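You operate a simulated robot arm through the tools that you are given. There is no shell and no other tool.

You are at the controls of a simulated robot arm. One attempt, no reset.

Task
Add a scoop of sugar to the cocoa jar and close it.
Fine: stand the open jar on the bamboo board; lay the sugar lid on the board while you scoop, then cover the tub again; brown scoop back where it lay; screw the purple lid on tight. Set down upright: cocoa jar.

The check looks at the end state, three seconds after you hand in, the way a careful person would. Anything else that was tipped, shoved, dropped, spilled or broken makes it a failure. Lids that push on must go on centred and level and be pressed home; caps that screw on are set level and turned clockwise until they are tight.

Robot
A 6-joint arm with a two-finger parallel gripper, fixed in place. Base frame: the origin is at the foot of the arm, x ahead of it, y to its left, z up; the work surface is at about z = 0.908. Units: m, rad, N and s.
With the tool pointing down near the work surface it reaches from about 0.24 to 0.66 m from the base axis. Its first joint turns from -1.152 to 1.152 rad. Payload 2.9 kg.
Tool frame: the origin (TCP) lies between the finger pads and is the grasp point; the fingertips stand 0.03 m ahead of it; z points along the fingers, y is the line along which they close. The gripper opens to 0.11 m. The fingers are 0.02 m wide and 0.01 m thick; the gripper's body (0.048 by 0.112 m) begins 0.055 m behind the TCP.
Orientation is that of the tool frame in the base frame, as [roll, pitch, yaw] about the fixed x, y, z axes, in that order (R = Rz(yaw) Ry(pitch) Rx(roll)). With the fingers straight down and closing along the base's y, the tool's x points along the base's -x, its y along +y and its z along -z.

Tools
- The arm moves only by the tool drive_tool. Its argument "moves" is text: rows parted by semicolons, each of 7 numbers parted by spaces: the closure, from 0 (fully open) to 1 (shut), then the shift along the tool's x, y, z in m, then the turn, a rotation vector about the tool's x, y, z in rad. In form: hand dx dy dz ax ay az; .... A call has 1 to 20 rows; each row is the pose to reach, as a shift and turn from the pose commanded when the call began, along the tool's axes at that moment. A row lasts 0.2 s, in which the tool goes at most 0.05 m and 0.15 rad; a call with a longer step from one row to the next is refused whole, and so is a gripper value outside its range. A pose out of reach is approached as far as the arm can. The call stops where the force on the tool passes 70 N (or 10 N more than at its start, if that is more) or the arm is blocked; 0.2 s more then pass. The fingers move at their own pace (about 0.108 m/s each) and stop on an object; they squeeze with about 36 N. The grip force told is the motor's: it shows also when the fingers shut on nothing. Time passes only in rows, and 0.2 s behind the last, so rows that repeat a pose let the fingers close. It gives the time, the measured TCP pose, the force on the tool (base axes), the opening and the grip force at its end, in the units of the frame above (readings bear some noise), with the torque about the TCP (base axes, N m) and any sound that the robot's microphone picked up, and new pictures: "pictures" is both (left out), scene, wrist or none.
- Cameras (640 x 400 px; columns grow to the right, rows downward): "scene" is fixed at [0.0817, 0.4325, 1.4072]; the picture's right is [-0.73, -0.68, 0.00], its down [-0.24, 0.26, -0.94] and it looks along [0.64, -0.69, -0.35] (base axes); focal length 289 px, centre (320, 200). "wrist" rides on the gripper at [0.072, 0.017, -0.103] in the tool frame; the picture's right is [-0.23, 0.97, 0.00], its down [-0.76, -0.18, -0.62] and it looks along [-0.61, -0.14, 0.78] (tool axes); focal length 222 px, centre (320, 200). There is no depth. A picture from a camera that has moved, and an enlarged one, comes with that camera's place and axes in the base frame and with its lens.
- zoom(camera, box): a new picture of the part [left, top, right, bottom] of that camera's present view, enlarged. No time passes.
- finish_job(): hands the job in; it is judged then, once.

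Nothing tells you positions but the pictures and the camera data. Unless the task says otherwise, let go and move clear before handing in.

The tools are called after ">>>" by a JSON object that holds its "api" and its "payload". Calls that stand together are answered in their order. drive_tool: Moves the arm, as the interface text tells. Its arguments: {"type":"object","properties":{"moves":{"type":"string"},"pictures":{"type":"string","enum":["both","scene","wrist","none"]}},"required":["moves"]} The other tools are called the same way: zoom (camera, box) takes an enlarged picture of a part of a camera's view; finish_job () hands the job in.

At the start:

```text
t: 0.0
tool_pos: [0.3431, -0.1822, 1.3063]
tcp_rot: [3.141, 0.0, -3.14]
contact_force: [0.9, 0.1, 0.3]
torque: [0.0, 0.01, 0.01]
grip_width: 0.1097
grasp_force: 0.1
```

scene: 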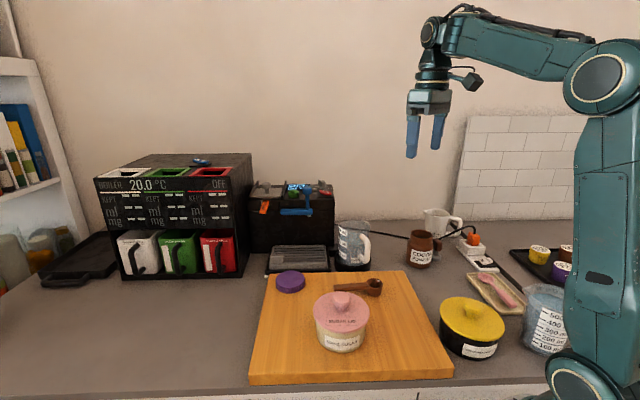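
wrist: 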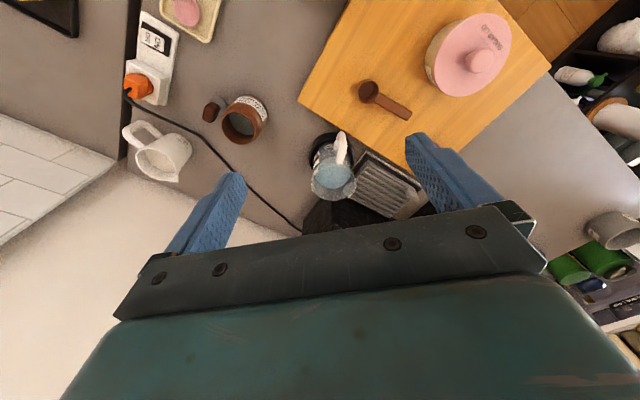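

I see a bamboo board holding a pink-lidded sugar tub, a brown scoop and a purple lid, with the cocoa jar behind the board. I'll zoom in to find everything before I move.

>>> {"api": "zoom", "payload": {"camera": "scene", "box": [240, 200, 480, 390]}}

>>> {"api": "zoom", "payload": {"camera": "scene", "box": [320, 200, 480, 300]}}

>>> {"api": "zoom", "payload": {"camera": "wrist", "box": [180, 0, 560, 240]}}

>>> {"api": "zoom", "payload": {"camera": "scene", "box": [400, 200, 580, 360]}}

```text
2.11 times, centred on (360, 295) of scene
camera zoom: at [0.0817, 0.4325, 1.4072], right [-0.73, -0.68, 0.0], down [-0.24, 0.26, -0.94], along [0.64, -0.69, -0.35], focal length 608 px, centre (236, 0)
```

zoom: 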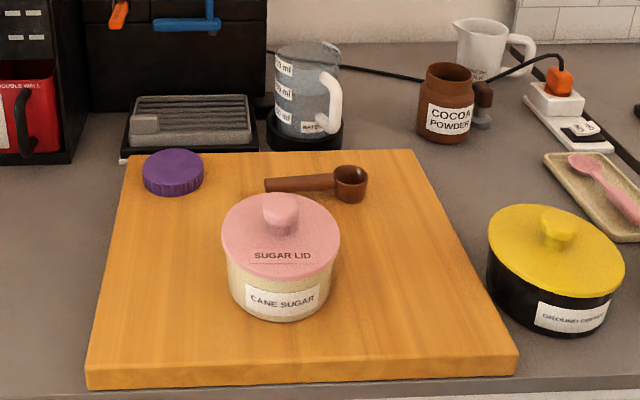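

```text
4.00 times, centred on (400, 250) of scene
camera zoom: at [0.0817, 0.4325, 1.4072], right [-0.73, -0.68, 0.0], down [-0.24, 0.26, -0.94], along [0.64, -0.69, -0.35], focal length 1155 px, centre (0, 0)
```

zoom: 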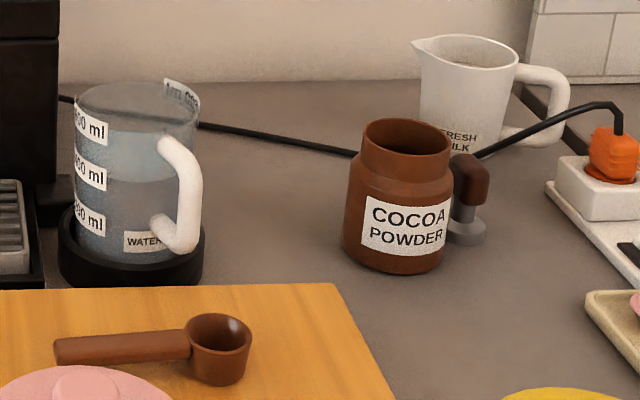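

```text
1.67 times, centred on (370, 120) of wrist
camera zoom: at [0.2711, -0.1647, 1.4108], right [0.23, 0.97, 0.0], down [0.76, -0.18, 0.62], along [0.61, -0.14, -0.78], focal length 370 px, centre (237, 333)
```

zoom: 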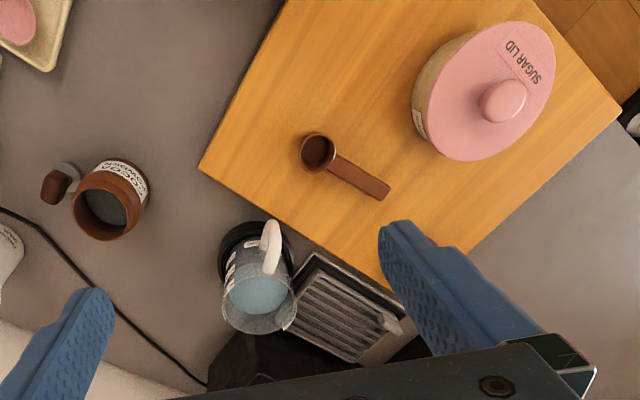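

```text
2.50 times, centred on (490, 280) of scene
camera zoom: at [0.0817, 0.4325, 1.4072], right [-0.73, -0.68, 0.0], down [-0.24, 0.26, -0.94], along [0.64, -0.69, -0.35], focal length 722 px, centre (-105, 0)
```

zoom: 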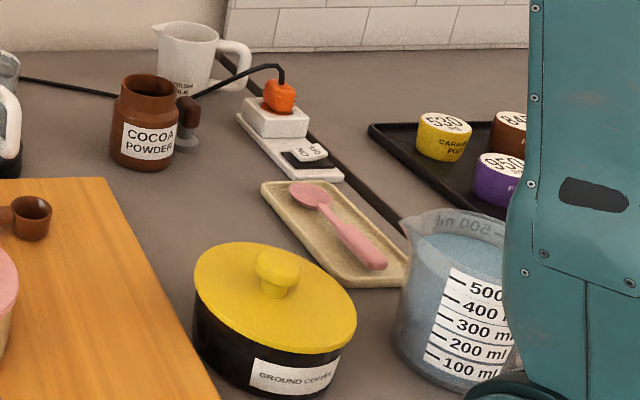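

The cocoa jar is open at about (0.38, -0.35), behind the board. I'll zoom in more closely to measure each object.

>>> {"api": "zoom", "payload": {"camera": "wrist", "box": [180, 70, 300, 160]}}

>>> {"api": "zoom", "payload": {"camera": "wrist", "box": [340, 50, 460, 140]}}

>>> {"api": "zoom", "payload": {"camera": "wrist", "box": [400, 0, 560, 110]}}

>>> {"api": "zoom", "payload": {"camera": "scene", "box": [260, 260, 400, 360]}}

>>> {"api": "zoom", "payload": {"camera": "scene", "box": [390, 200, 470, 280]}}

```text
4.44 times, centred on (240, 115) of wrist
camera zoom: at [0.2711, -0.1647, 1.4108], right [0.23, 0.97, 0.0], down [0.76, -0.18, 0.62], along [0.61, -0.14, -0.78], focal length 987 px, centre (676, 578)
```

zoom: 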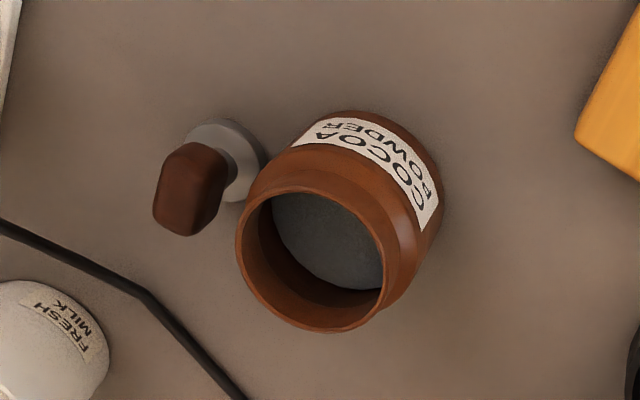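

```text
4.44 times, centred on (400, 95) of wrist
camera zoom: at [0.2711, -0.1647, 1.4108], right [0.23, 0.97, 0.0], down [0.76, -0.18, 0.62], along [0.61, -0.14, -0.78], focal length 987 px, centre (-36, 667)
```

zoom: 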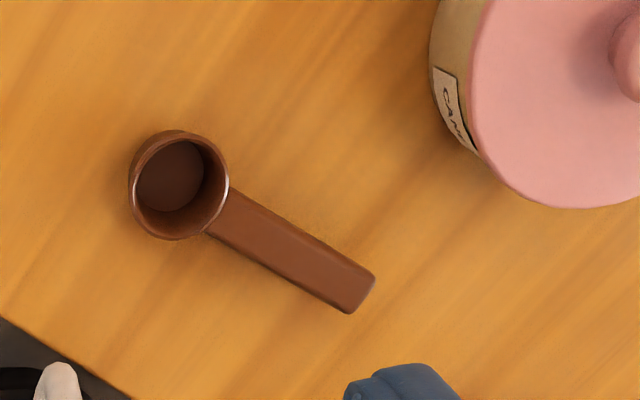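

```text
3.64 times, centred on (480, 55) of wrist
camera zoom: at [0.2711, -0.1647, 1.4108], right [0.23, 0.97, 0.0], down [0.76, -0.18, 0.62], along [0.61, -0.14, -0.78], focal length 808 px, centre (-262, 727)
```

zoom: 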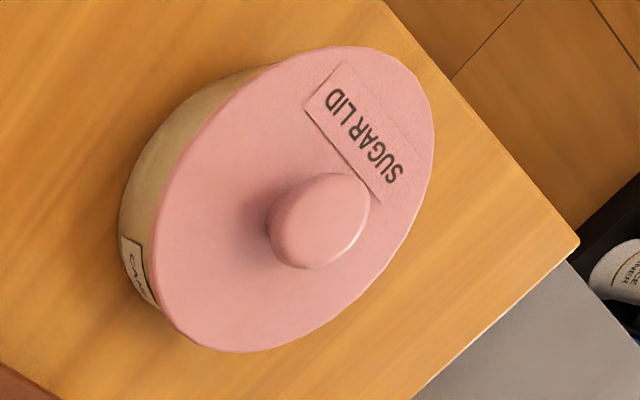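

```text
4.00 times, centred on (330, 310) of scene
camera zoom: at [0.0817, 0.4325, 1.4072], right [-0.73, -0.68, 0.0], down [-0.24, 0.26, -0.94], along [0.64, -0.69, -0.35], focal length 1155 px, centre (280, -240)
```

zoom: 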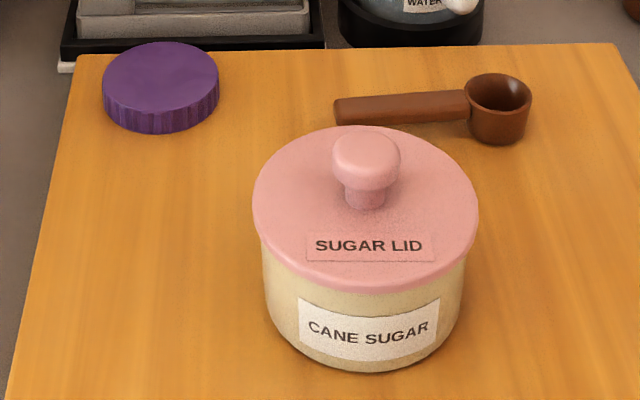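

```text
5.00 times, centred on (430, 240) of scene
camera zoom: at [0.0817, 0.4325, 1.4072], right [-0.73, -0.68, 0.0], down [-0.24, 0.26, -0.94], along [0.64, -0.69, -0.35], focal length 1444 px, centre (-230, 0)
```

zoom: 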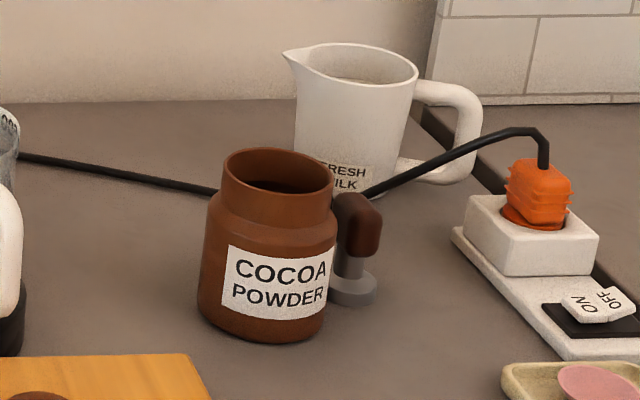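

The jar rim is at about (0.387, -0.351, z 1.00) and the body is about 85 mm across. A tamper stands close to it on the base/right side, so I'll turn the gripper to close across the free side and hover above to refine the position.

>>> {"api": "drive_tool", "payload": {"moves": "0 -0.0055 -0.0211 0.02325 0 0 -0.12; 0 -0.0110 -0.0422 0.0465 0 0 -0.24; 0 -0.0165 -0.0633 0.06975 0 0 -0.36; 0 -0.0220 -0.0844 0.093 0 0 -0.48; 0 -0.0275 -0.1055 0.11625 0 0 -0.60; 0 -0.033 -0.1266 0.1395 0 0 -0.72; 0 -0.0385 -0.1477 0.16275 0 0 -0.84; 0 -0.044 -0.1688 0.186 0 0 -0.96; 0 -0.044 -0.1688 0.186 0 0 -0.96"}}

```text
t: 2.0
tool_pos: [0.3875, -0.3502, 1.121]
tcp_rot: [-3.141, 0.0, -2.179]
contact_force: [-0.1, -0.4, -0.6]
torque: [0.0, 0.04, 0.0]
grip_width: 0.1097
grasp_force: 0.0
camera wrist: at [0.3326, -0.4, 1.2243], right [-0.67, 0.74, 0.0], down [0.58, 0.52, 0.62], along [0.46, 0.42, -0.78], focal length 222 px, centre (320, 200)
```

scene: 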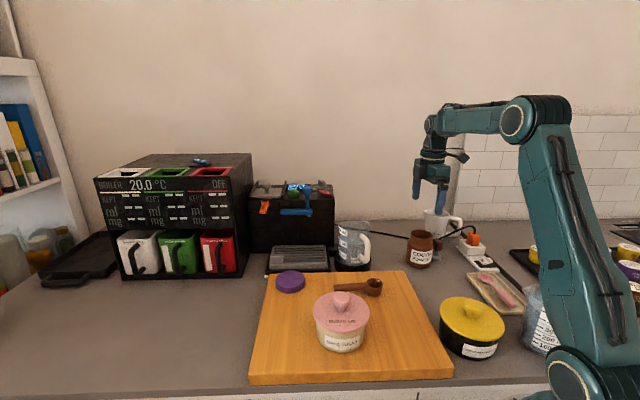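
wrist: 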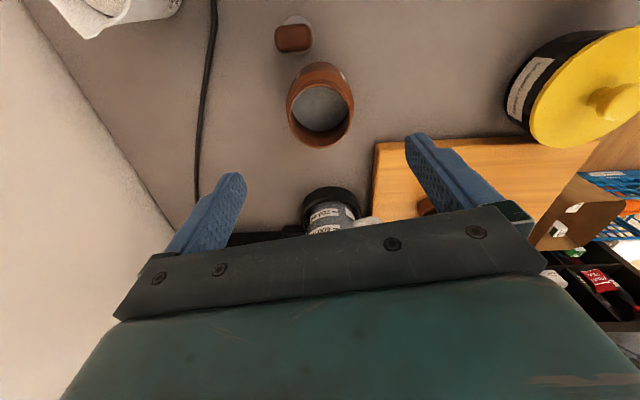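

>>> {"api": "zoom", "payload": {"camera": "wrist", "box": [260, 0, 390, 160]}}

>>> {"api": "zoom", "payload": {"camera": "scene", "box": [390, 150, 490, 280]}}

```text
2.50 times, centred on (325, 80) of wrist
camera zoom: at [0.3326, -0.4, 1.2243], right [-0.67, 0.74, 0.0], down [0.58, 0.52, 0.62], along [0.46, 0.42, -0.78], focal length 555 px, centre (308, 500)
```

zoom: 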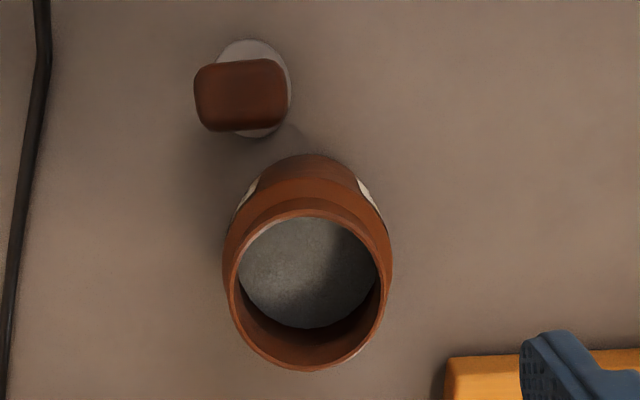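

```text
3.08 times, centred on (440, 215) of scene
camera zoom: at [0.0817, 0.4324, 1.4072], right [-0.73, -0.68, 0.0], down [-0.24, 0.26, -0.94], along [0.64, -0.69, -0.35], focal length 888 px, centre (-49, 154)
```

zoom: 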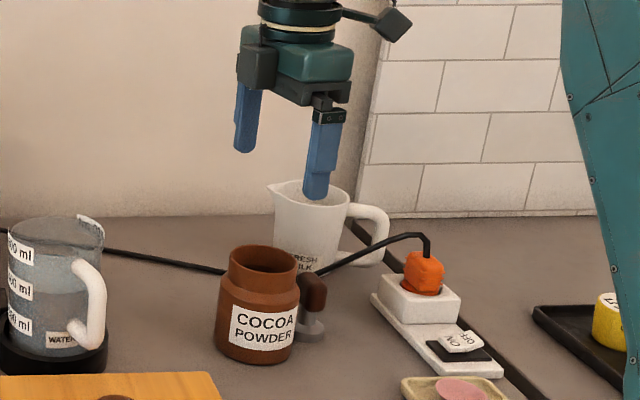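

The jar is centred under the gripper at (0.387, -0.351), and the tamper is clear of it. I'll go straight down around the body and close.

>>> {"api": "drive_tool", "payload": {"moves": "0 0 0 0.035 0 0 0; 0 0 0 0.07 0 0 0; 0 0 0 0.1 0 0 0; 0 0 0 0.125 0 0 0; 0 0 0 0.145 0 0 0; 0 0 0 0.158 0 0 0; 0 0 0 0.158 0 0 0; 0.3 0 0 0.158 0 0 0; 0.6 0 0 0.158 0 0 0; 1 0 0 0.158 0 0 0; 1 0 0 0.158 0 0 0; 1 0 0 0.158 0 0 0"}}

```text
t: 4.6
tool_pos: [0.3871, -0.3496, 0.9644]
tcp_rot: [3.141, 0.0, -2.181]
contact_force: [-0.2, 0.8, 0.6]
torque: [0.01, 0.02, 0.0]
grip_width: 0.0732
grasp_force: 36.0
camera wrist: at [0.3328, -0.3997, 1.0667], right [-0.67, 0.74, 0.0], down [0.58, 0.52, 0.62], along [0.46, 0.42, -0.78], focal length 222 px, centre (320, 200)
```

scene: 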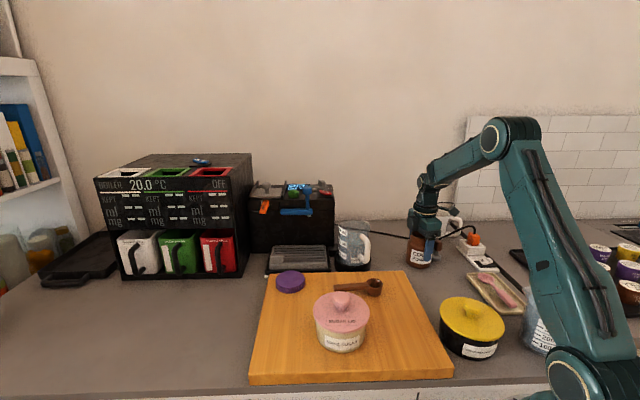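
wrist: 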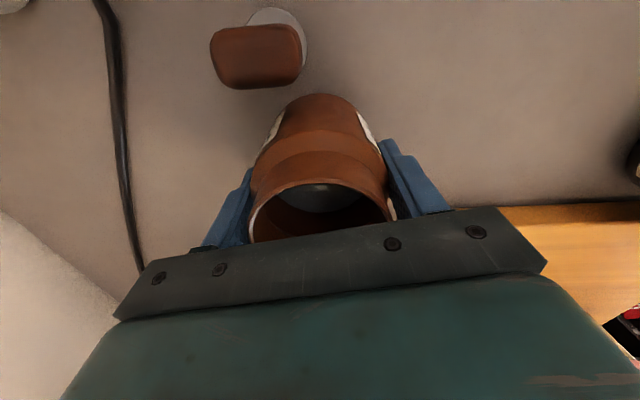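

The jar is gripped at 73 mm. I'll lift it straight up first to check the hold.

>>> {"api": "drive_tool", "payload": {"moves": "1 0 0 -0.02 0 0 0; 1 0 0 -0.05 0 0 0; 1 0 0 -0.085 0 0 0; 1 0 0 -0.12 0 0 0; 1 0 0 -0.155 0 0 0; 1 0 0 -0.186 0 0 0; 1 0 0 -0.186 0 0 0"}}

```text
t: 6.2
tool_pos: [0.3876, -0.3508, 1.1498]
tcp_rot: [3.141, -0.001, -2.183]
contact_force: [0.3, 0.4, -2.9]
torque: [0.0, -0.01, 0.0]
grip_width: 0.0732
grasp_force: 36.3
camera wrist: at [0.3327, -0.3994, 1.2531], right [-0.67, 0.74, 0.0], down [0.58, 0.52, 0.62], along [0.46, 0.42, -0.78], focal length 222 px, centre (320, 200)
```

scene: 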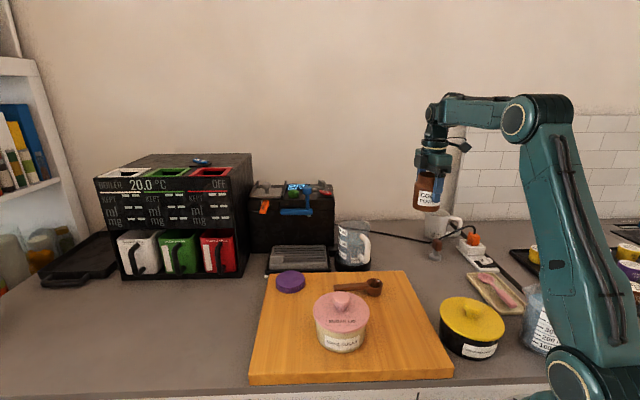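
wrist: 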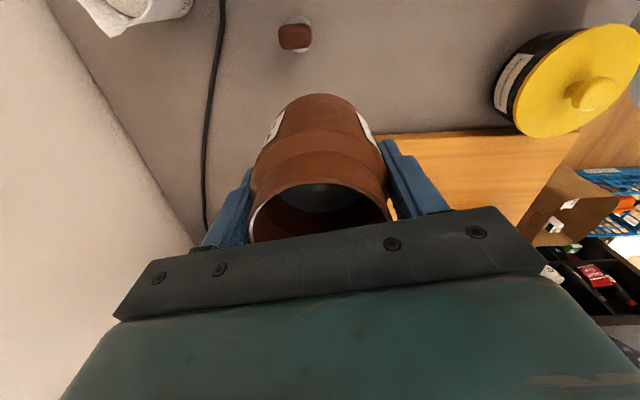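

The jar came up cleanly at about 3 N. Next I'll carry it high over to the left part of the board, turning the gripper on the way.

>>> {"api": "drive_tool", "payload": {"moves": "1 -0.015 0.0065 0 0 0 0.04; 1 -0.045 0.0197 0 0 0 0.12; 1 -0.078 0.0342 0 0 0 0.205; 1 -0.111 0.0487 0 0 0 0.29; 1 -0.144 0.0632 0 0 0 0.38; 1 -0.177 0.0777 0 0 0 0.47; 1 -0.21 0.0922 0 0 0 0.56; 1 -0.243 0.1067 0 0 0 0.65; 1 -0.276 0.1212 0 0 0 0.74; 1 -0.309 0.1357 0 0 0 0.83; 1 -0.342 0.1502 0 0 0 0.92; 1 -0.375 0.1647 0 0 0 1.01; 1 -0.405 0.1778 0 0 0 1.08; 1 -0.4277 0.1878 0 0 0 1.134; 1 -0.4277 0.1878 0 0 0 1.134"}}

```text
t: 9.4
tool_pos: [0.4778, 0.1073, 1.1483]
tcp_rot: [-3.141, 0.0, 2.967]
contact_force: [-0.1, 0.4, -3.5]
torque: [-0.01, 0.01, 0.01]
grip_width: 0.0733
grasp_force: 36.1
camera wrist: at [0.4106, 0.1362, 1.253], right [0.39, 0.92, 0.0], down [0.72, -0.31, 0.62], along [0.57, -0.24, -0.78], focal length 222 px, centre (320, 200)
```

scene: 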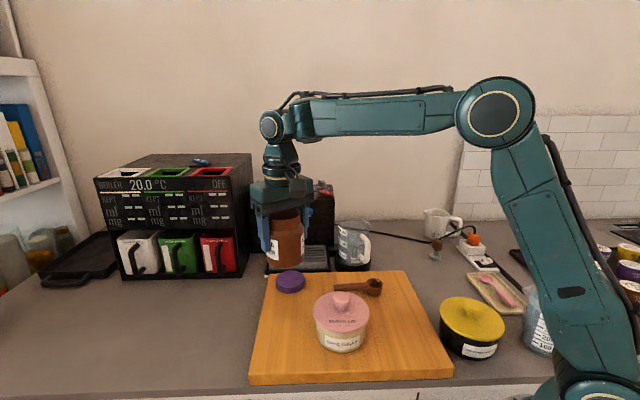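
wrist: 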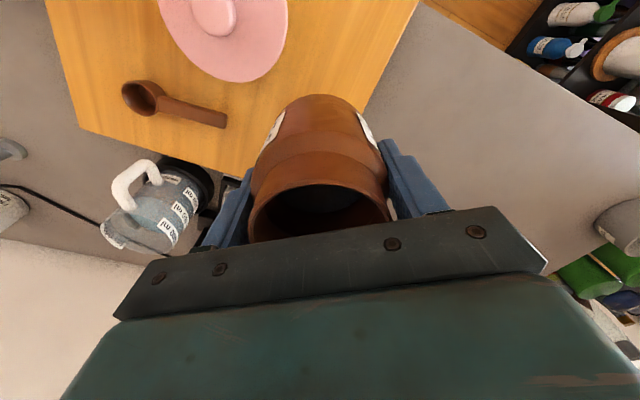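

I'm above the chosen spot, with the left edge of the board about 60 mm away and the tub clear. I'll lower most of the way, then feel for the board.

>>> {"api": "drive_tool", "payload": {"moves": "1 0 0 0.025 0 0 0; 1 0 0 0.06 0 0 0; 1 0 0 0.095 0 0 0; 1 0 0 0.125 0 0 0; 1 0 0 0.145 0 0 0; 1 0 0 0.155 0 0 0; 1 0 0 0.158 0 0 0; 1 0 0 0.158 0 0 0"}}

```text
t: 11.2
tool_pos: [0.4776, 0.1071, 0.9934]
tcp_rot: [3.139, 0.003, 2.969]
contact_force: [-5.4, -1.3, 23.3]
torque: [-0.28, 0.83, 0.12]
grip_width: 0.0733
grasp_force: 35.7
camera wrist: at [0.4102, 0.1364, 1.0965], right [0.39, 0.92, 0.0], down [0.72, -0.31, 0.63], along [0.58, -0.24, -0.78], focal length 222 px, centre (320, 200)
```

scene: 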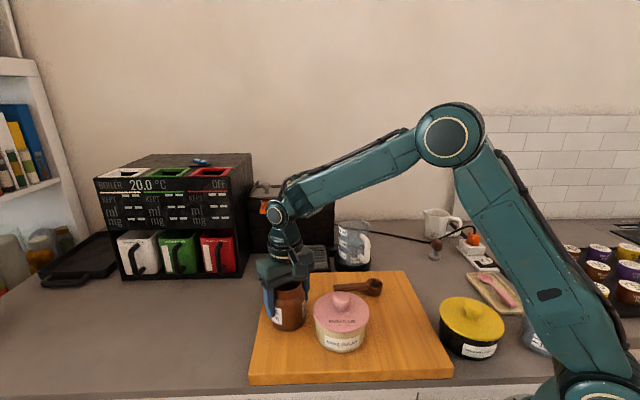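
wrist: 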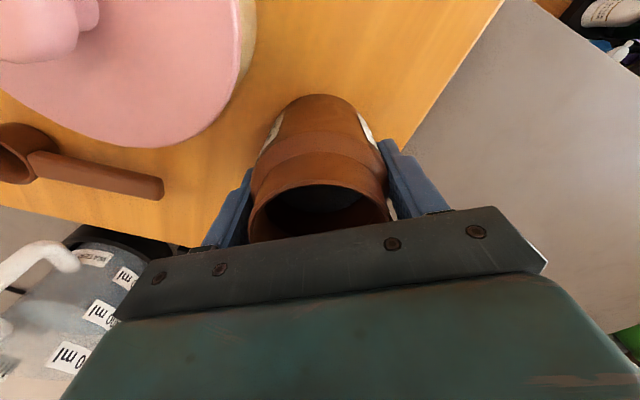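

The jar touched the board a little earlier than expected and is pressing at 23 N. I'll back off about 3 mm until the force is gone, before letting go.

>>> {"api": "drive_tool", "payload": {"moves": "1 0 0 -0.0015 0 0 0; 1 0 0 -0.003 0 0 0; 1 0 0 -0.003 0 0 0", "pictures": "none"}}

```text
t: 12.0
tool_pos: [0.4778, 0.1082, 0.9933]
tcp_rot: [3.141, -0.002, 2.968]
contact_force: [0.2, 0.2, 1.2]
torque: [-0.01, -0.17, 0.0]
grip_width: 0.0733
grasp_force: 35.9
```

The jar is resting lightly on the board at about 1 N. I'll open and rise clear.

>>> {"api": "drive_tool", "payload": {"moves": "0.6 0 0 0 0 0 0; 0 0 0 0 0 0 0; 0 0 0 0 0 0 0; 0 0 0 0 0 0 0; 0 0 0 -0.02 0 0 0; 0 0 0 -0.06 0 0 0; 0 0 0 -0.1 0 0 0; 0 0 0 -0.14 0 0 0; 0 0 0 -0.18 0 0 0; 0 0 0 -0.2 0 0 0; 0 0 0 -0.2 0 0 0"}}

```text
t: 14.4
tool_pos: [0.4783, 0.1074, 1.1955]
tcp_rot: [-3.141, 0.0, 2.968]
contact_force: [-1.0, -0.8, 0.0]
torque: [-0.01, -0.01, 0.0]
grip_width: 0.1101
grasp_force: 0.1
camera wrist: at [0.4108, 0.1368, 1.2987], right [0.39, 0.92, 0.0], down [0.72, -0.31, 0.62], along [0.57, -0.24, -0.78], focal length 222 px, centre (320, 200)
```

scene: 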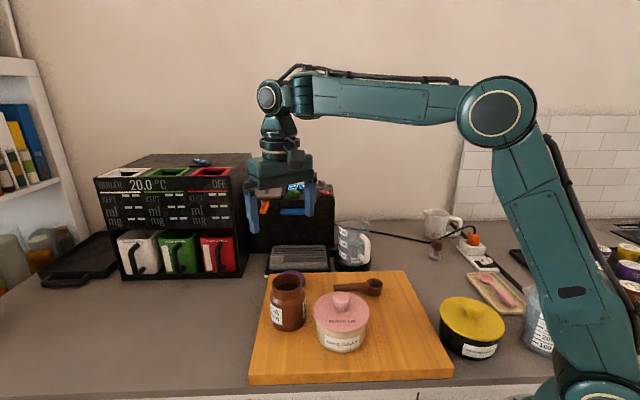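
wrist: 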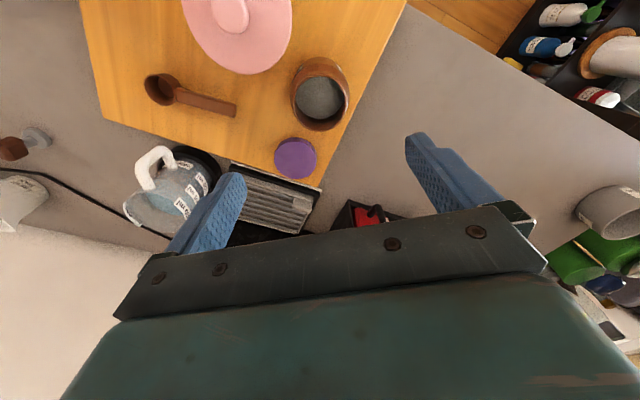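

The jar now stands on the board. Next I'll hover over the sugar tub to locate its lid knob precisely.

>>> {"api": "drive_tool", "payload": {"moves": "0 0.025 -0.016 0.009 0 0 0; 0 0.052 -0.032 0.018 0 0 0; 0 0.08 -0.05 0.027 0 0 0; 0 0.1037 -0.0643 0.0355 0 0 0; 0 0.1037 -0.0643 0.0355 0 0 0"}}

>>> {"api": "zoom", "payload": {"camera": "wrist", "box": [200, 0, 440, 180]}}

>>> {"api": "zoom", "payload": {"camera": "scene", "box": [240, 250, 420, 370]}}

```text
t: 15.6
tool_pos: [0.3645, 0.0631, 1.1596]
tcp_rot: [3.141, 0.001, 2.968]
contact_force: [-0.4, 0.4, -0.2]
torque: [-0.04, 0.0, 0.0]
grip_width: 0.11
grasp_force: 0.0
camera wrist: at [0.2974, 0.0917, 1.2627], right [0.39, 0.92, 0.0], down [0.72, -0.31, 0.62], along [0.57, -0.24, -0.78], focal length 222 px, centre (320, 200)
```

scene: 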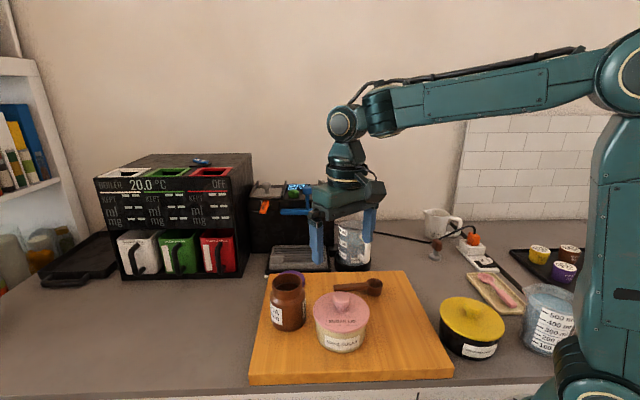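
wrist: 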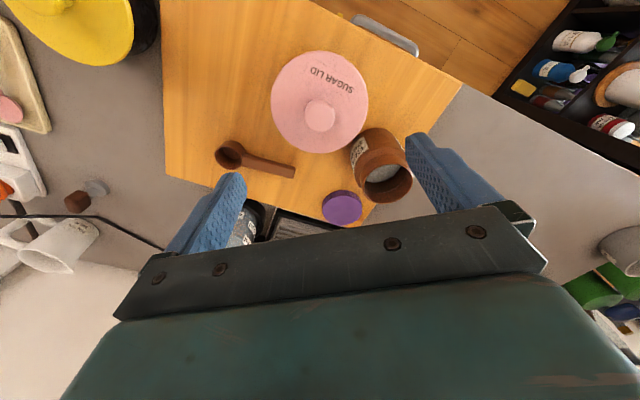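

```text
2.22 times, centred on (320, 90) of wrist
camera zoom: at [0.2974, 0.0917, 1.2627], right [0.39, 0.92, 0.0], down [0.72, -0.31, 0.62], along [0.57, -0.24, -0.78], focal length 494 px, centre (320, 444)
```

zoom: 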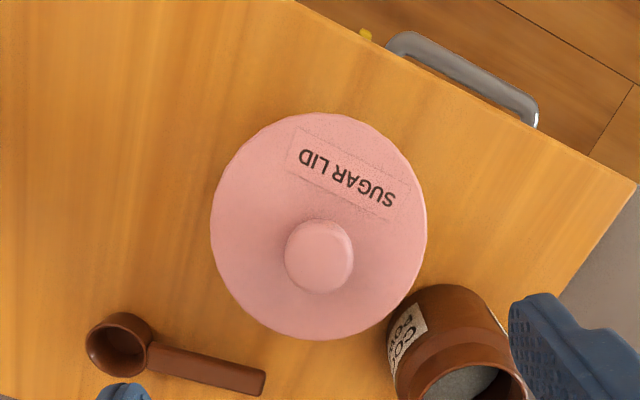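

```text
3.33 times, centred on (330, 310) of scene
camera zoom: at [0.0817, 0.4325, 1.4072], right [-0.73, -0.68, 0.0], down [-0.24, 0.26, -0.94], along [0.64, -0.69, -0.35], focal length 962 px, centre (287, -167)
```

zoom: 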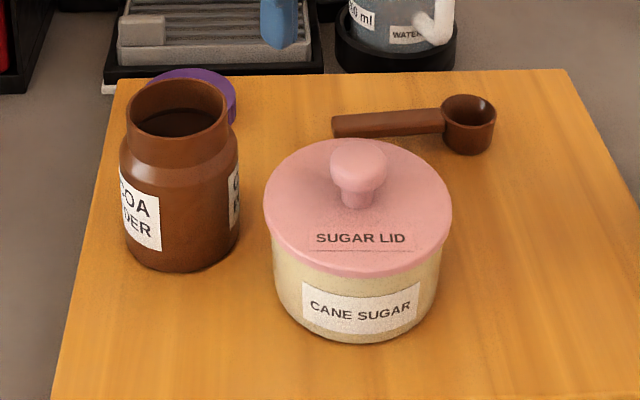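

The knob is directly under the gripper at about (0.364, 0.063), with its top at about z 1.035. I'll descend to it and grip.

>>> {"api": "drive_tool", "payload": {"moves": "0 0 0 0.035 0 0 0; 0 0 0 0.07 0 0 0; 0 0 0 0.1 0 0 0; 0.3 0 0 0.118 0 0 0; 0.3 0 0 0.128 0 0 0; 0.3 0 0 0.128 0 0 0; 0.6 0 0 0.128 0 0 0; 1 0 0 0.128 0 0 0; 1 0 0 0.128 0 0 0; 1 0 0 0.128 0 0 0"}}

```text
t: 17.8
tool_pos: [0.3643, 0.0619, 1.0306]
tcp_rot: [-3.141, 0.0, 2.965]
contact_force: [-0.1, 0.2, -0.2]
torque: [-0.05, -0.02, 0.03]
grip_width: 0.0326
grasp_force: 36.2
camera wrist: at [0.2974, 0.0916, 1.1341], right [0.39, 0.92, 0.0], down [0.72, -0.31, 0.62], along [0.57, -0.24, -0.78], focal length 222 px, centre (320, 200)
```

scene: 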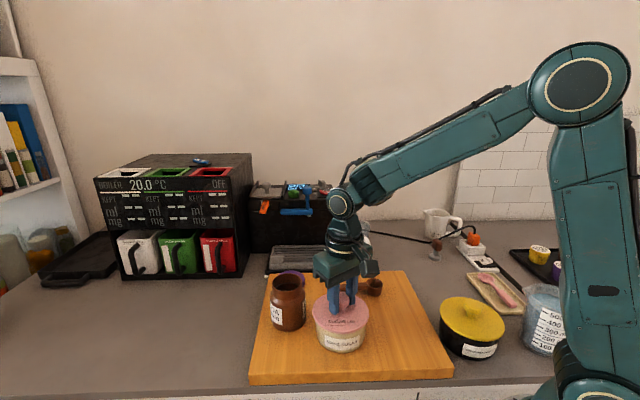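
wrist: 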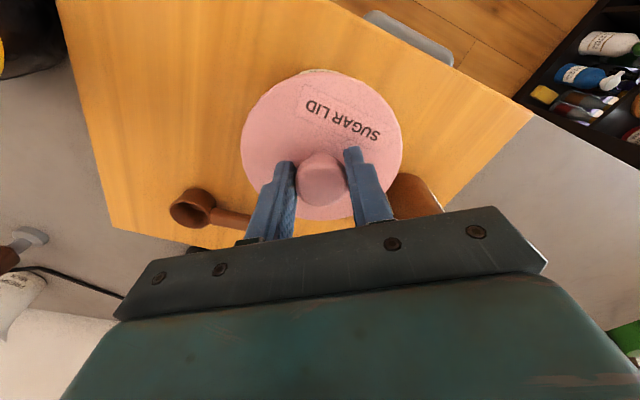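

The knob is gripped at 33 mm. I'll lift slowly and check that only the lid comes up.

>>> {"api": "drive_tool", "payload": {"moves": "1 0 0 -0.003 0 0 0; 1 0 0 -0.006 0 0 0; 1 0 0 -0.01 0 0 0; 1 0 0 -0.014 0 0 0; 1 0 0 -0.02 0 0 0; 1 0 0 -0.03 0 0 0; 1 0 0 -0.04 0 0 0; 1 0 0 -0.04 0 0 0"}}

>>> {"api": "zoom", "payload": {"camera": "scene", "box": [240, 250, 420, 370]}}

```text
t: 19.6
tool_pos: [0.365, 0.0631, 1.0711]
tcp_rot: [-3.14, -0.001, 2.969]
contact_force: [-0.9, -0.2, -0.5]
torque: [0.01, 0.01, -0.02]
grip_width: 0.0325
grasp_force: 35.7
camera wrist: at [0.2971, 0.0919, 1.1744], right [0.39, 0.92, 0.0], down [0.72, -0.31, 0.62], along [0.57, -0.24, -0.78], focal length 222 px, centre (320, 200)
```

scene: 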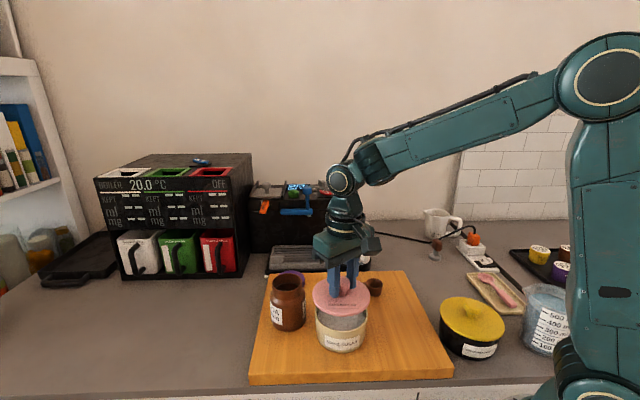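
wrist: 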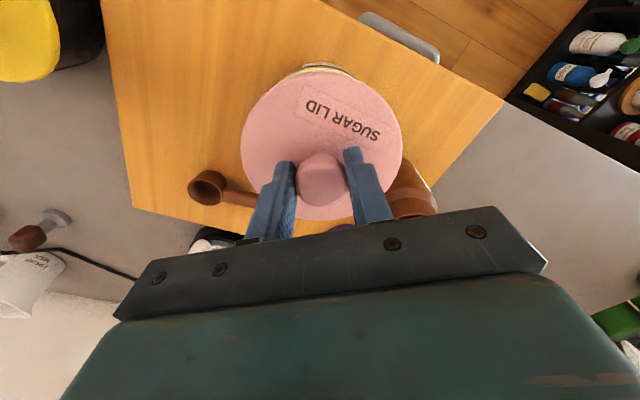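

```text
3.33 times, centred on (330, 310) of scene
camera zoom: at [0.0817, 0.4325, 1.4072], right [-0.73, -0.68, 0.0], down [-0.24, 0.26, -0.94], along [0.64, -0.69, -0.35], focal length 962 px, centre (287, -167)
```

zoom: 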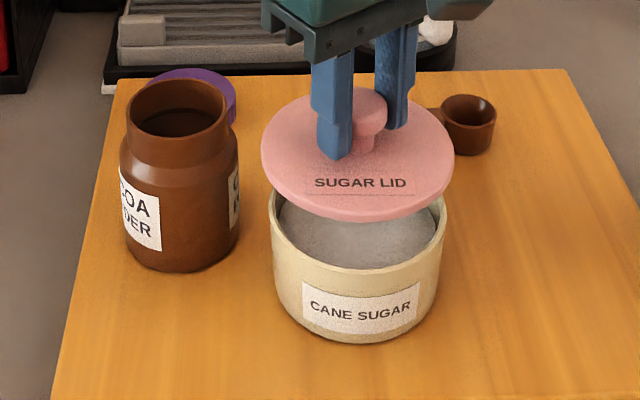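

The lid is off and the tub stayed put, with the sugar level just below its rim. I'll carry the lid to the free right-front area of the board and lower it carefully.

>>> {"api": "drive_tool", "payload": {"moves": "1 0 0 -0.025 0 0 0; 1 0.006 -0.016 -0.04 0 0 0; 1 0.017 -0.046 -0.04 0 0 0; 1 0.028 -0.076 -0.04 0 0 0; 1 0.039 -0.106 -0.04 0 0 0; 1 0.0461 -0.125 -0.035 0 0 0; 1 0.0461 -0.125 0 0 0 0; 1 0.0461 -0.125 0.035 0 0 0; 1 0.0461 -0.125 0.06 0 0 0; 1 0.0461 -0.125 0.072 0 0 0; 1 0.0461 -0.125 0.072 0 0 0"}}

>>> {"api": "zoom", "payload": {"camera": "scene", "box": [280, 250, 460, 370]}}

```text
t: 22.0
tool_pos: [0.2983, -0.0534, 0.9987]
tcp_rot: [-3.142, -0.001, 2.968]
contact_force: [0.3, -0.7, -1.4]
torque: [0.03, -0.01, 0.02]
grip_width: 0.0326
grasp_force: 36.0
camera wrist: at [0.2307, -0.024, 1.1021], right [0.39, 0.92, 0.0], down [0.72, -0.31, 0.62], along [0.57, -0.24, -0.78], focal length 222 px, centre (320, 200)
```

scene: 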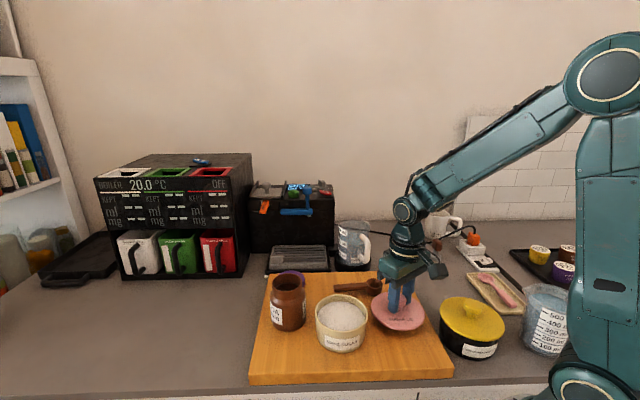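
wrist: 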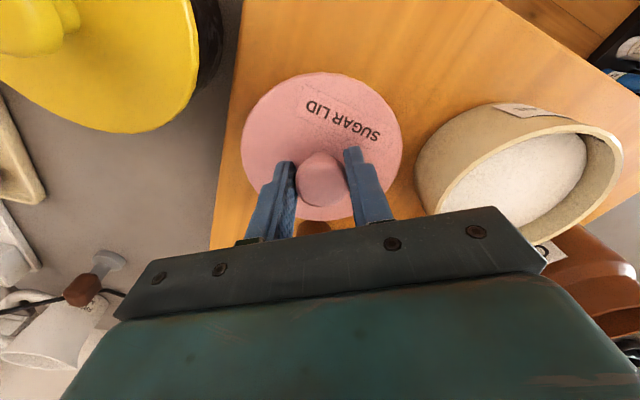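

```text
3.33 times, centred on (370, 310) of scene
camera zoom: at [0.0817, 0.4325, 1.4072], right [-0.73, -0.68, 0.0], down [-0.24, 0.26, -0.94], along [0.64, -0.69, -0.35], focal length 962 px, centre (153, -167)
```

zoom: 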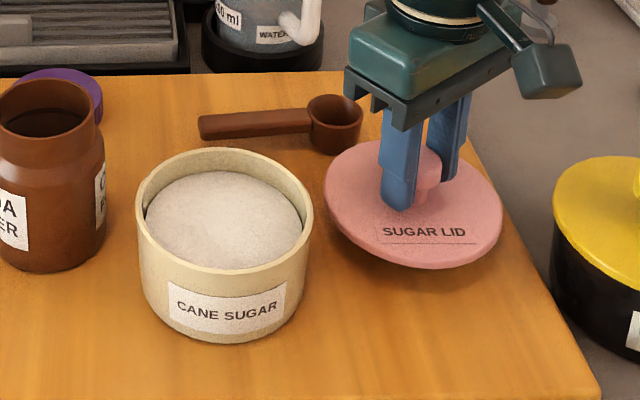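

>>> {"api": "drive_tool", "payload": {"moves": "1 0 0 0.003 0 0 0; 1 0 0 0.006 0 0 0; 1 0 0 0.008 0 0 0; 1 0 0 0.008 0 0 0", "pictures": "none"}}

```text
t: 23.0
tool_pos: [0.2986, -0.0544, 0.99]
tcp_rot: [3.141, -0.002, 2.966]
contact_force: [0.5, 0.3, -0.5]
torque: [0.04, -0.04, -0.01]
grip_width: 0.0324
grasp_force: 36.0
```

>>> {"api": "drive_tool", "payload": {"moves": "1 0 0 0.0015 0 0 0; 1 0 0 0.003 0 0 0; 1 0 0 0.003 0 0 0", "pictures": "none"}}

>>> {"api": "zoom", "payload": {"camera": "scene", "box": [350, 270, 440, 340]}}

```text
t: 23.8
tool_pos: [0.2986, -0.0526, 0.9882]
tcp_rot: [3.141, 0.0, 2.968]
contact_force: [0.1, -0.3, -1.4]
torque: [0.02, 0.0, 0.02]
grip_width: 0.0324
grasp_force: 35.5
```

```text
5.71 times, centred on (395, 305) of scene
camera zoom: at [0.0817, 0.4325, 1.4072], right [-0.73, -0.68, 0.0], down [-0.24, 0.26, -0.94], along [0.64, -0.69, -0.35], focal length 1650 px, centre (-109, -400)
```

zoom: 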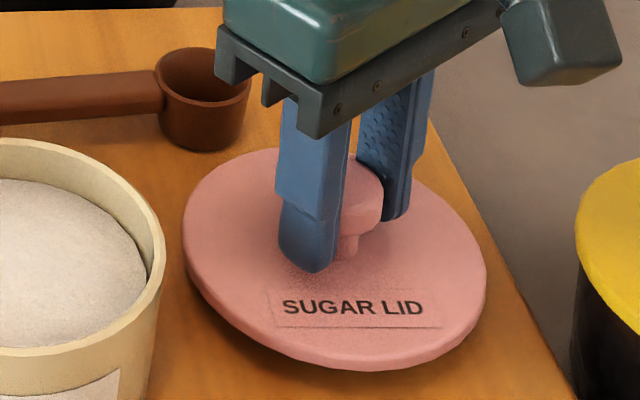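

>>> {"api": "drive_tool", "payload": {"moves": "1 0 0 0.0015 0 0 0; 1 0 0 0.003 0 0 0; 1 0 0 0.003 0 0 0", "pictures": "none"}}

```text
t: 24.6
tool_pos: [0.2981, -0.0521, 0.9842]
tcp_rot: [3.142, -0.001, 2.968]
contact_force: [-0.3, -0.1, -1.2]
torque: [-0.01, -0.01, 0.0]
grip_width: 0.0326
grasp_force: 35.6
```

>>> {"api": "drive_tool", "payload": {"moves": "1 0 0 0.0015 0 0 0; 1 0 0 0.0025 0 0 0; 1 0 0 0.0025 0 0 0", "pictures": "none"}}

>>> {"api": "zoom", "payload": {"camera": "scene", "box": [350, 270, 440, 340]}}

```text
t: 25.4
tool_pos: [0.2984, -0.0529, 0.9827]
tcp_rot: [-3.141, 0.0, 2.969]
contact_force: [-1.5, 0.3, 8.0]
torque: [-0.01, 0.1, 0.03]
grip_width: 0.0323
grasp_force: 36.0
```

```text
5.71 times, centred on (395, 305) of scene
camera zoom: at [0.0816, 0.4325, 1.4072], right [-0.73, -0.68, 0.0], down [-0.24, 0.26, -0.94], along [0.64, -0.69, -0.35], focal length 1650 px, centre (-109, -400)
```

zoom: 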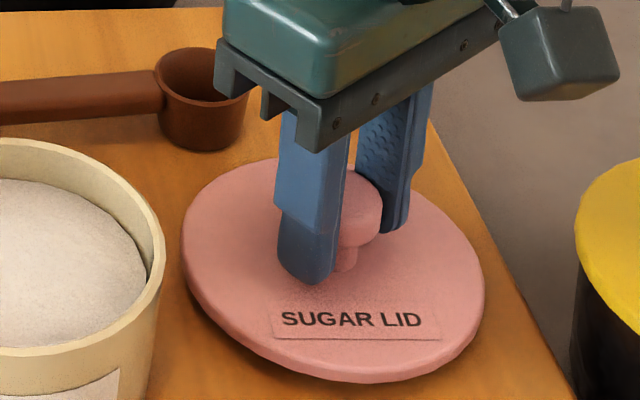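

The lid is on the board at 8 N of contact. I'll relax the press slightly, open only as far as needed, and rise.

>>> {"api": "drive_tool", "payload": {"moves": "1 0 0 -0.001 0 0 0; 0.6 0 0 -0.001 0 0 0; 0.4 0 0 -0.001 0 0 0; 0.4 0 0 -0.001 0 0 0; 0.4 0 0 -0.02 0 0 0; 0.4 0 0 -0.06 0 0 0; 0.4 0 0 -0.1 0 0 0; 0.4 0 0 -0.14 0 0 0; 0.4 0 0 -0.17 0 0 0; 0.4 0 0 -0.17 0 0 0"}}

>>> {"api": "zoom", "payload": {"camera": "scene", "box": [240, 250, 460, 390]}}

>>> {"api": "zoom", "payload": {"camera": "wrist", "box": [200, 0, 520, 200]}}

```text
t: 27.6
tool_pos: [0.2981, -0.0522, 1.1518]
tcp_rot: [3.141, 0.001, 2.968]
contact_force: [0.3, 0.5, 0.4]
torque: [0.01, 0.01, 0.03]
grip_width: 0.0661
grasp_force: 0.1
camera wrist: at [0.2303, -0.0241, 1.2557], right [0.39, 0.92, 0.0], down [0.72, -0.31, 0.62], along [0.57, -0.24, -0.78], focal length 222 px, centre (320, 200)
```

scene: 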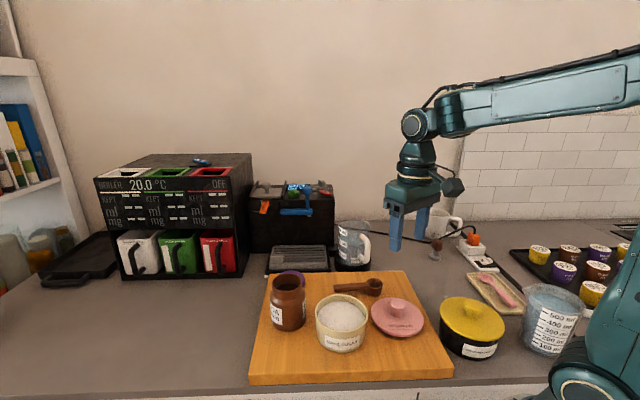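
wrist: 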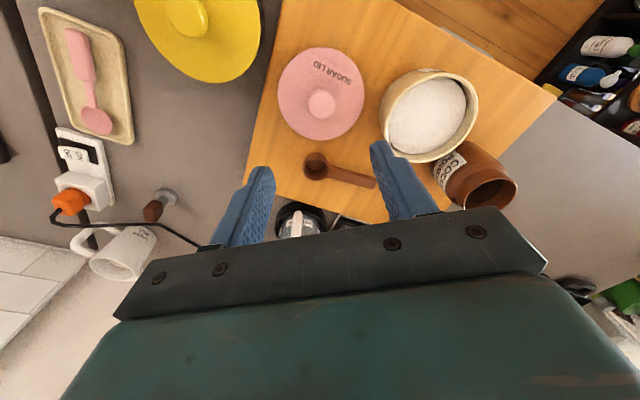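

```text
2.86 times, centred on (350, 320) of scene
camera zoom: at [0.0817, 0.4325, 1.4072], right [-0.73, -0.68, 0.0], down [-0.24, 0.26, -0.94], along [0.64, -0.69, -0.35], focal length 825 px, centre (234, -143)
```

zoom: 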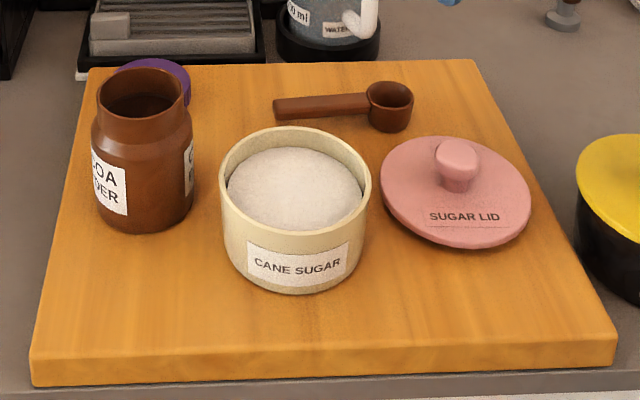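

```text
2.00 times, centred on (360, 100) of wrist
camera zoom: at [0.2303, -0.0241, 1.2557], right [0.39, 0.92, 0.0], down [0.72, -0.31, 0.62], along [0.57, -0.24, -0.78], focal length 444 px, centre (240, 400)
```

zoom: 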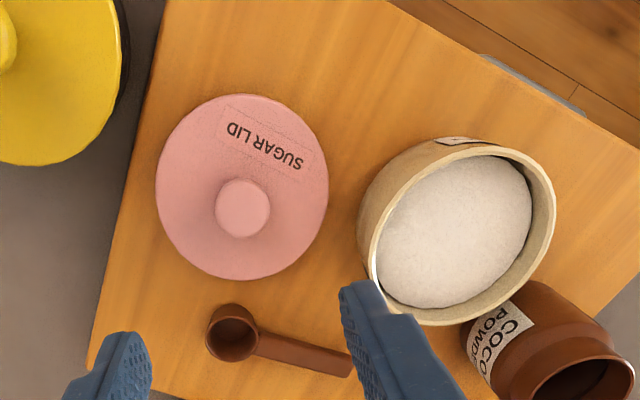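

The sugar lid now lies flat on the board beside the tub. I'll turn the gripper across the scoop handle and hover over it to measure.

>>> {"api": "drive_tool", "payload": {"moves": "0.4 -0.0173 0.0048 0.0065 0 0 -0.13; 0.4 -0.0347 0.0096 0.013 0 0 -0.26; 0.4 -0.052 0.0144 0.0195 0 0 -0.39; 0.4 -0.0694 0.0192 0.026 0 0 -0.52; 0.4 -0.0868 0.024 0.0325 0 0 -0.65; 0.4 -0.1041 0.0287 0.039 0 0 -0.78; 0.4 -0.1215 0.0335 0.0455 0 0 -0.91; 0.4 -0.1388 0.0383 0.052 0 0 -1.042; 0.4 -0.1388 0.0383 0.052 0 0 -1.042"}}

>>> {"api": "zoom", "payload": {"camera": "wrist", "box": [200, 0, 440, 180]}}

>>> {"api": "zoom", "payload": {"camera": "scene", "box": [320, 260, 400, 320]}}

```text
t: 29.6
tool_pos: [0.4417, -0.0391, 1.1006]
tcp_rot: [3.141, -0.001, -2.272]
contact_force: [0.0, -0.8, 0.6]
torque: [0.0, -0.02, -0.01]
grip_width: 0.0658
grasp_force: 0.1
camera wrist: at [0.3824, -0.0832, 1.2039], right [-0.6, 0.8, 0.0], down [0.63, 0.47, 0.62], along [0.5, 0.37, -0.78], focal length 222 px, centre (320, 200)
```

scene: 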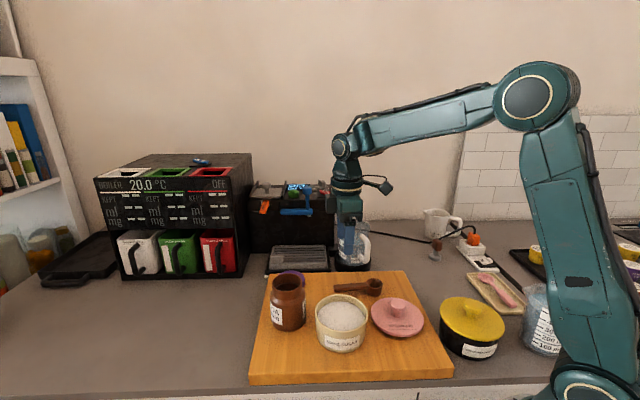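
wrist: 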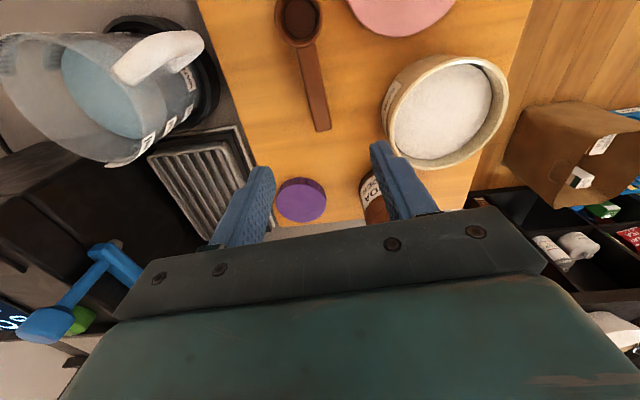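

```text
2.22 times, centred on (320, 90) of wrist
camera zoom: at [0.3824, -0.0832, 1.2039], right [-0.6, 0.8, 0.0], down [0.63, 0.47, 0.62], along [0.5, 0.37, -0.78], focal length 494 px, centre (320, 444)
```

zoom: 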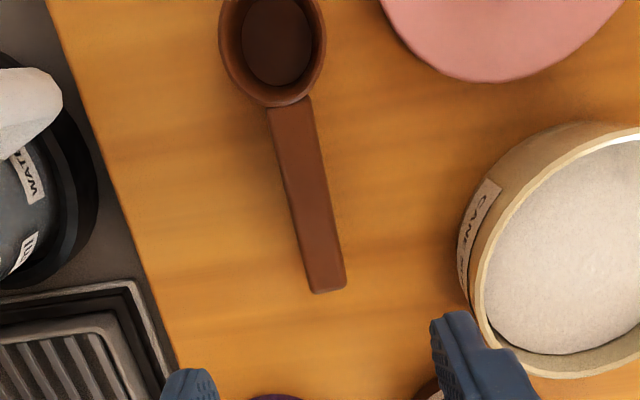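

```text
6.67 times, centred on (360, 290) of scene
camera zoom: at [0.0817, 0.4325, 1.4072], right [-0.73, -0.68, 0.0], down [-0.24, 0.26, -0.94], along [0.64, -0.69, -0.35], focal length 1925 px, centre (53, -400)
```

zoom: 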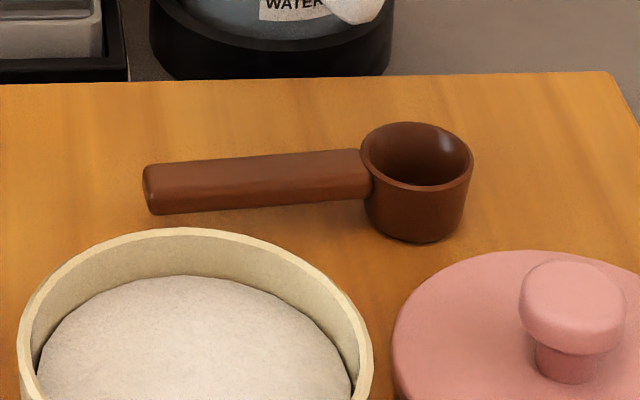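

The scoop handle runs at about 49°, from the bowl at (0.390, -0.100) to its end at (0.457, -0.022). I plan to grip near the end with the tool leaning about 35°, so the arm can later dig and pour by pitching only. First I'll try that tilt at hover height.

>>> {"api": "drive_tool", "payload": {"moves": "0.5 -0.0034 -0.0002 0.012 -0.001 0.122 0.003; 0.5 -0.0068 -0.0004 0.024 -0.002 0.244 0.006; 0.5 -0.0101 -0.0006 0.036 -0.003 0.366 0.0096; 0.5 -0.0135 -0.0008 0.048 -0.004 0.488 0.0128; 0.5 -0.0169 -0.001 0.06 -0.005 0.611 0.016; 0.5 -0.0169 -0.001 0.06 -0.005 0.611 0.016"}}

>>> {"api": "zoom", "payload": {"camera": "wrist", "box": [200, 60, 440, 240]}}

>>> {"api": "zoom", "payload": {"camera": "scene", "box": [260, 200, 420, 320]}}

```text
t: 31.0
tool_pos: [0.4374, -0.0309, 1.0263]
tcp_rot: [-3.139, -0.608, -2.289]
contact_force: [0.0, 0.3, -0.2]
torque: [0.0, -0.01, 0.02]
grip_width: 0.055
grasp_force: 0.0
out of reach, approached as far as the arm can: row 5, 6
camera wrist: at [0.4259, -0.0198, 1.1529], right [-0.61, 0.78, -0.13], down [0.78, 0.62, 0.08], along [0.14, -0.06, -0.99], focal length 222 px, centre (320, 200)
```

scene: 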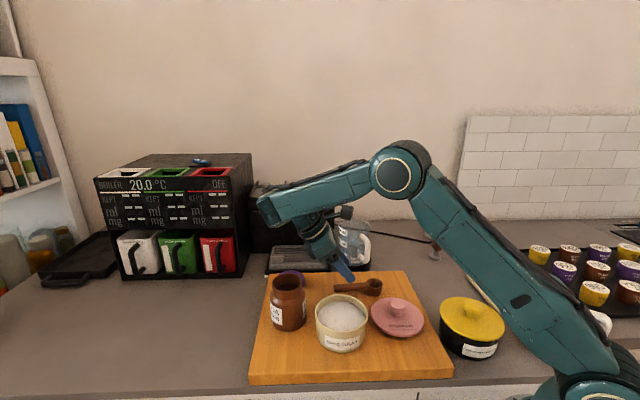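
wrist: 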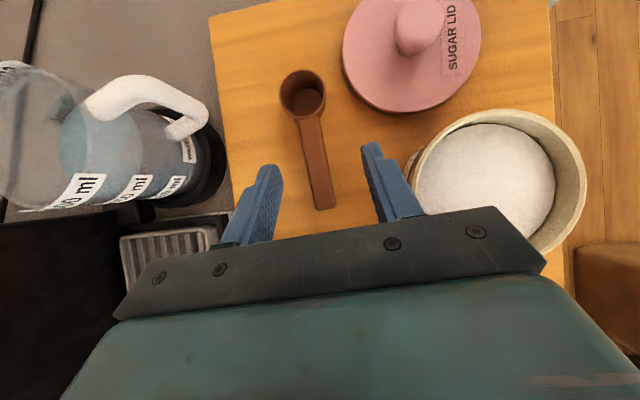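

```text
2.22 times, centred on (320, 150) of wrist
camera zoom: at [0.4259, -0.0198, 1.1529], right [-0.61, 0.78, -0.13], down [0.78, 0.62, 0.08], along [0.14, -0.06, -0.99], focal length 494 px, centre (320, 311)
```

zoom: 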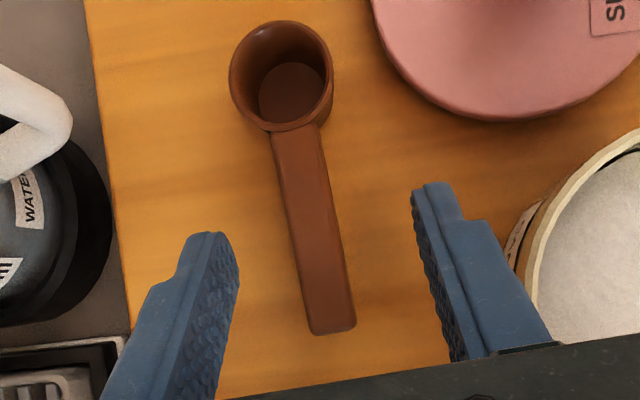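

```text
3.33 times, centred on (340, 260) of scene
camera zoom: at [0.0817, 0.4325, 1.4072], right [-0.73, -0.68, 0.0], down [-0.24, 0.26, -0.94], along [0.64, -0.69, -0.35], focal length 962 px, centre (253, 0)
```

zoom: 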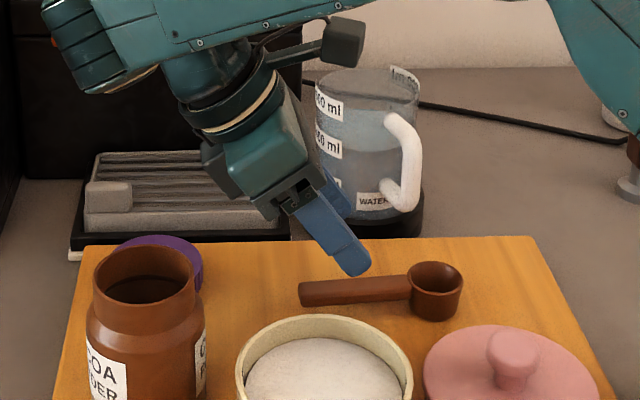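

At 35° the tilt is just past what the wrist can reach, so I'll ease back to about 25° and see where the arm settles.

>>> {"api": "drive_tool", "payload": {"moves": "0.5 0 0 0 0 -0.09 0; 0.5 0 0 0 0 -0.175 0; 0.5 0 0 0 0 -0.175 0", "pictures": "none"}}

```text
t: 31.8
tool_pos: [0.4377, -0.0312, 1.0264]
tcp_rot: [3.141, -0.433, -2.292]
contact_force: [0.4, -0.9, 0.1]
torque: [-0.03, 0.01, 0.0]
grip_width: 0.0548
grasp_force: 0.1
```

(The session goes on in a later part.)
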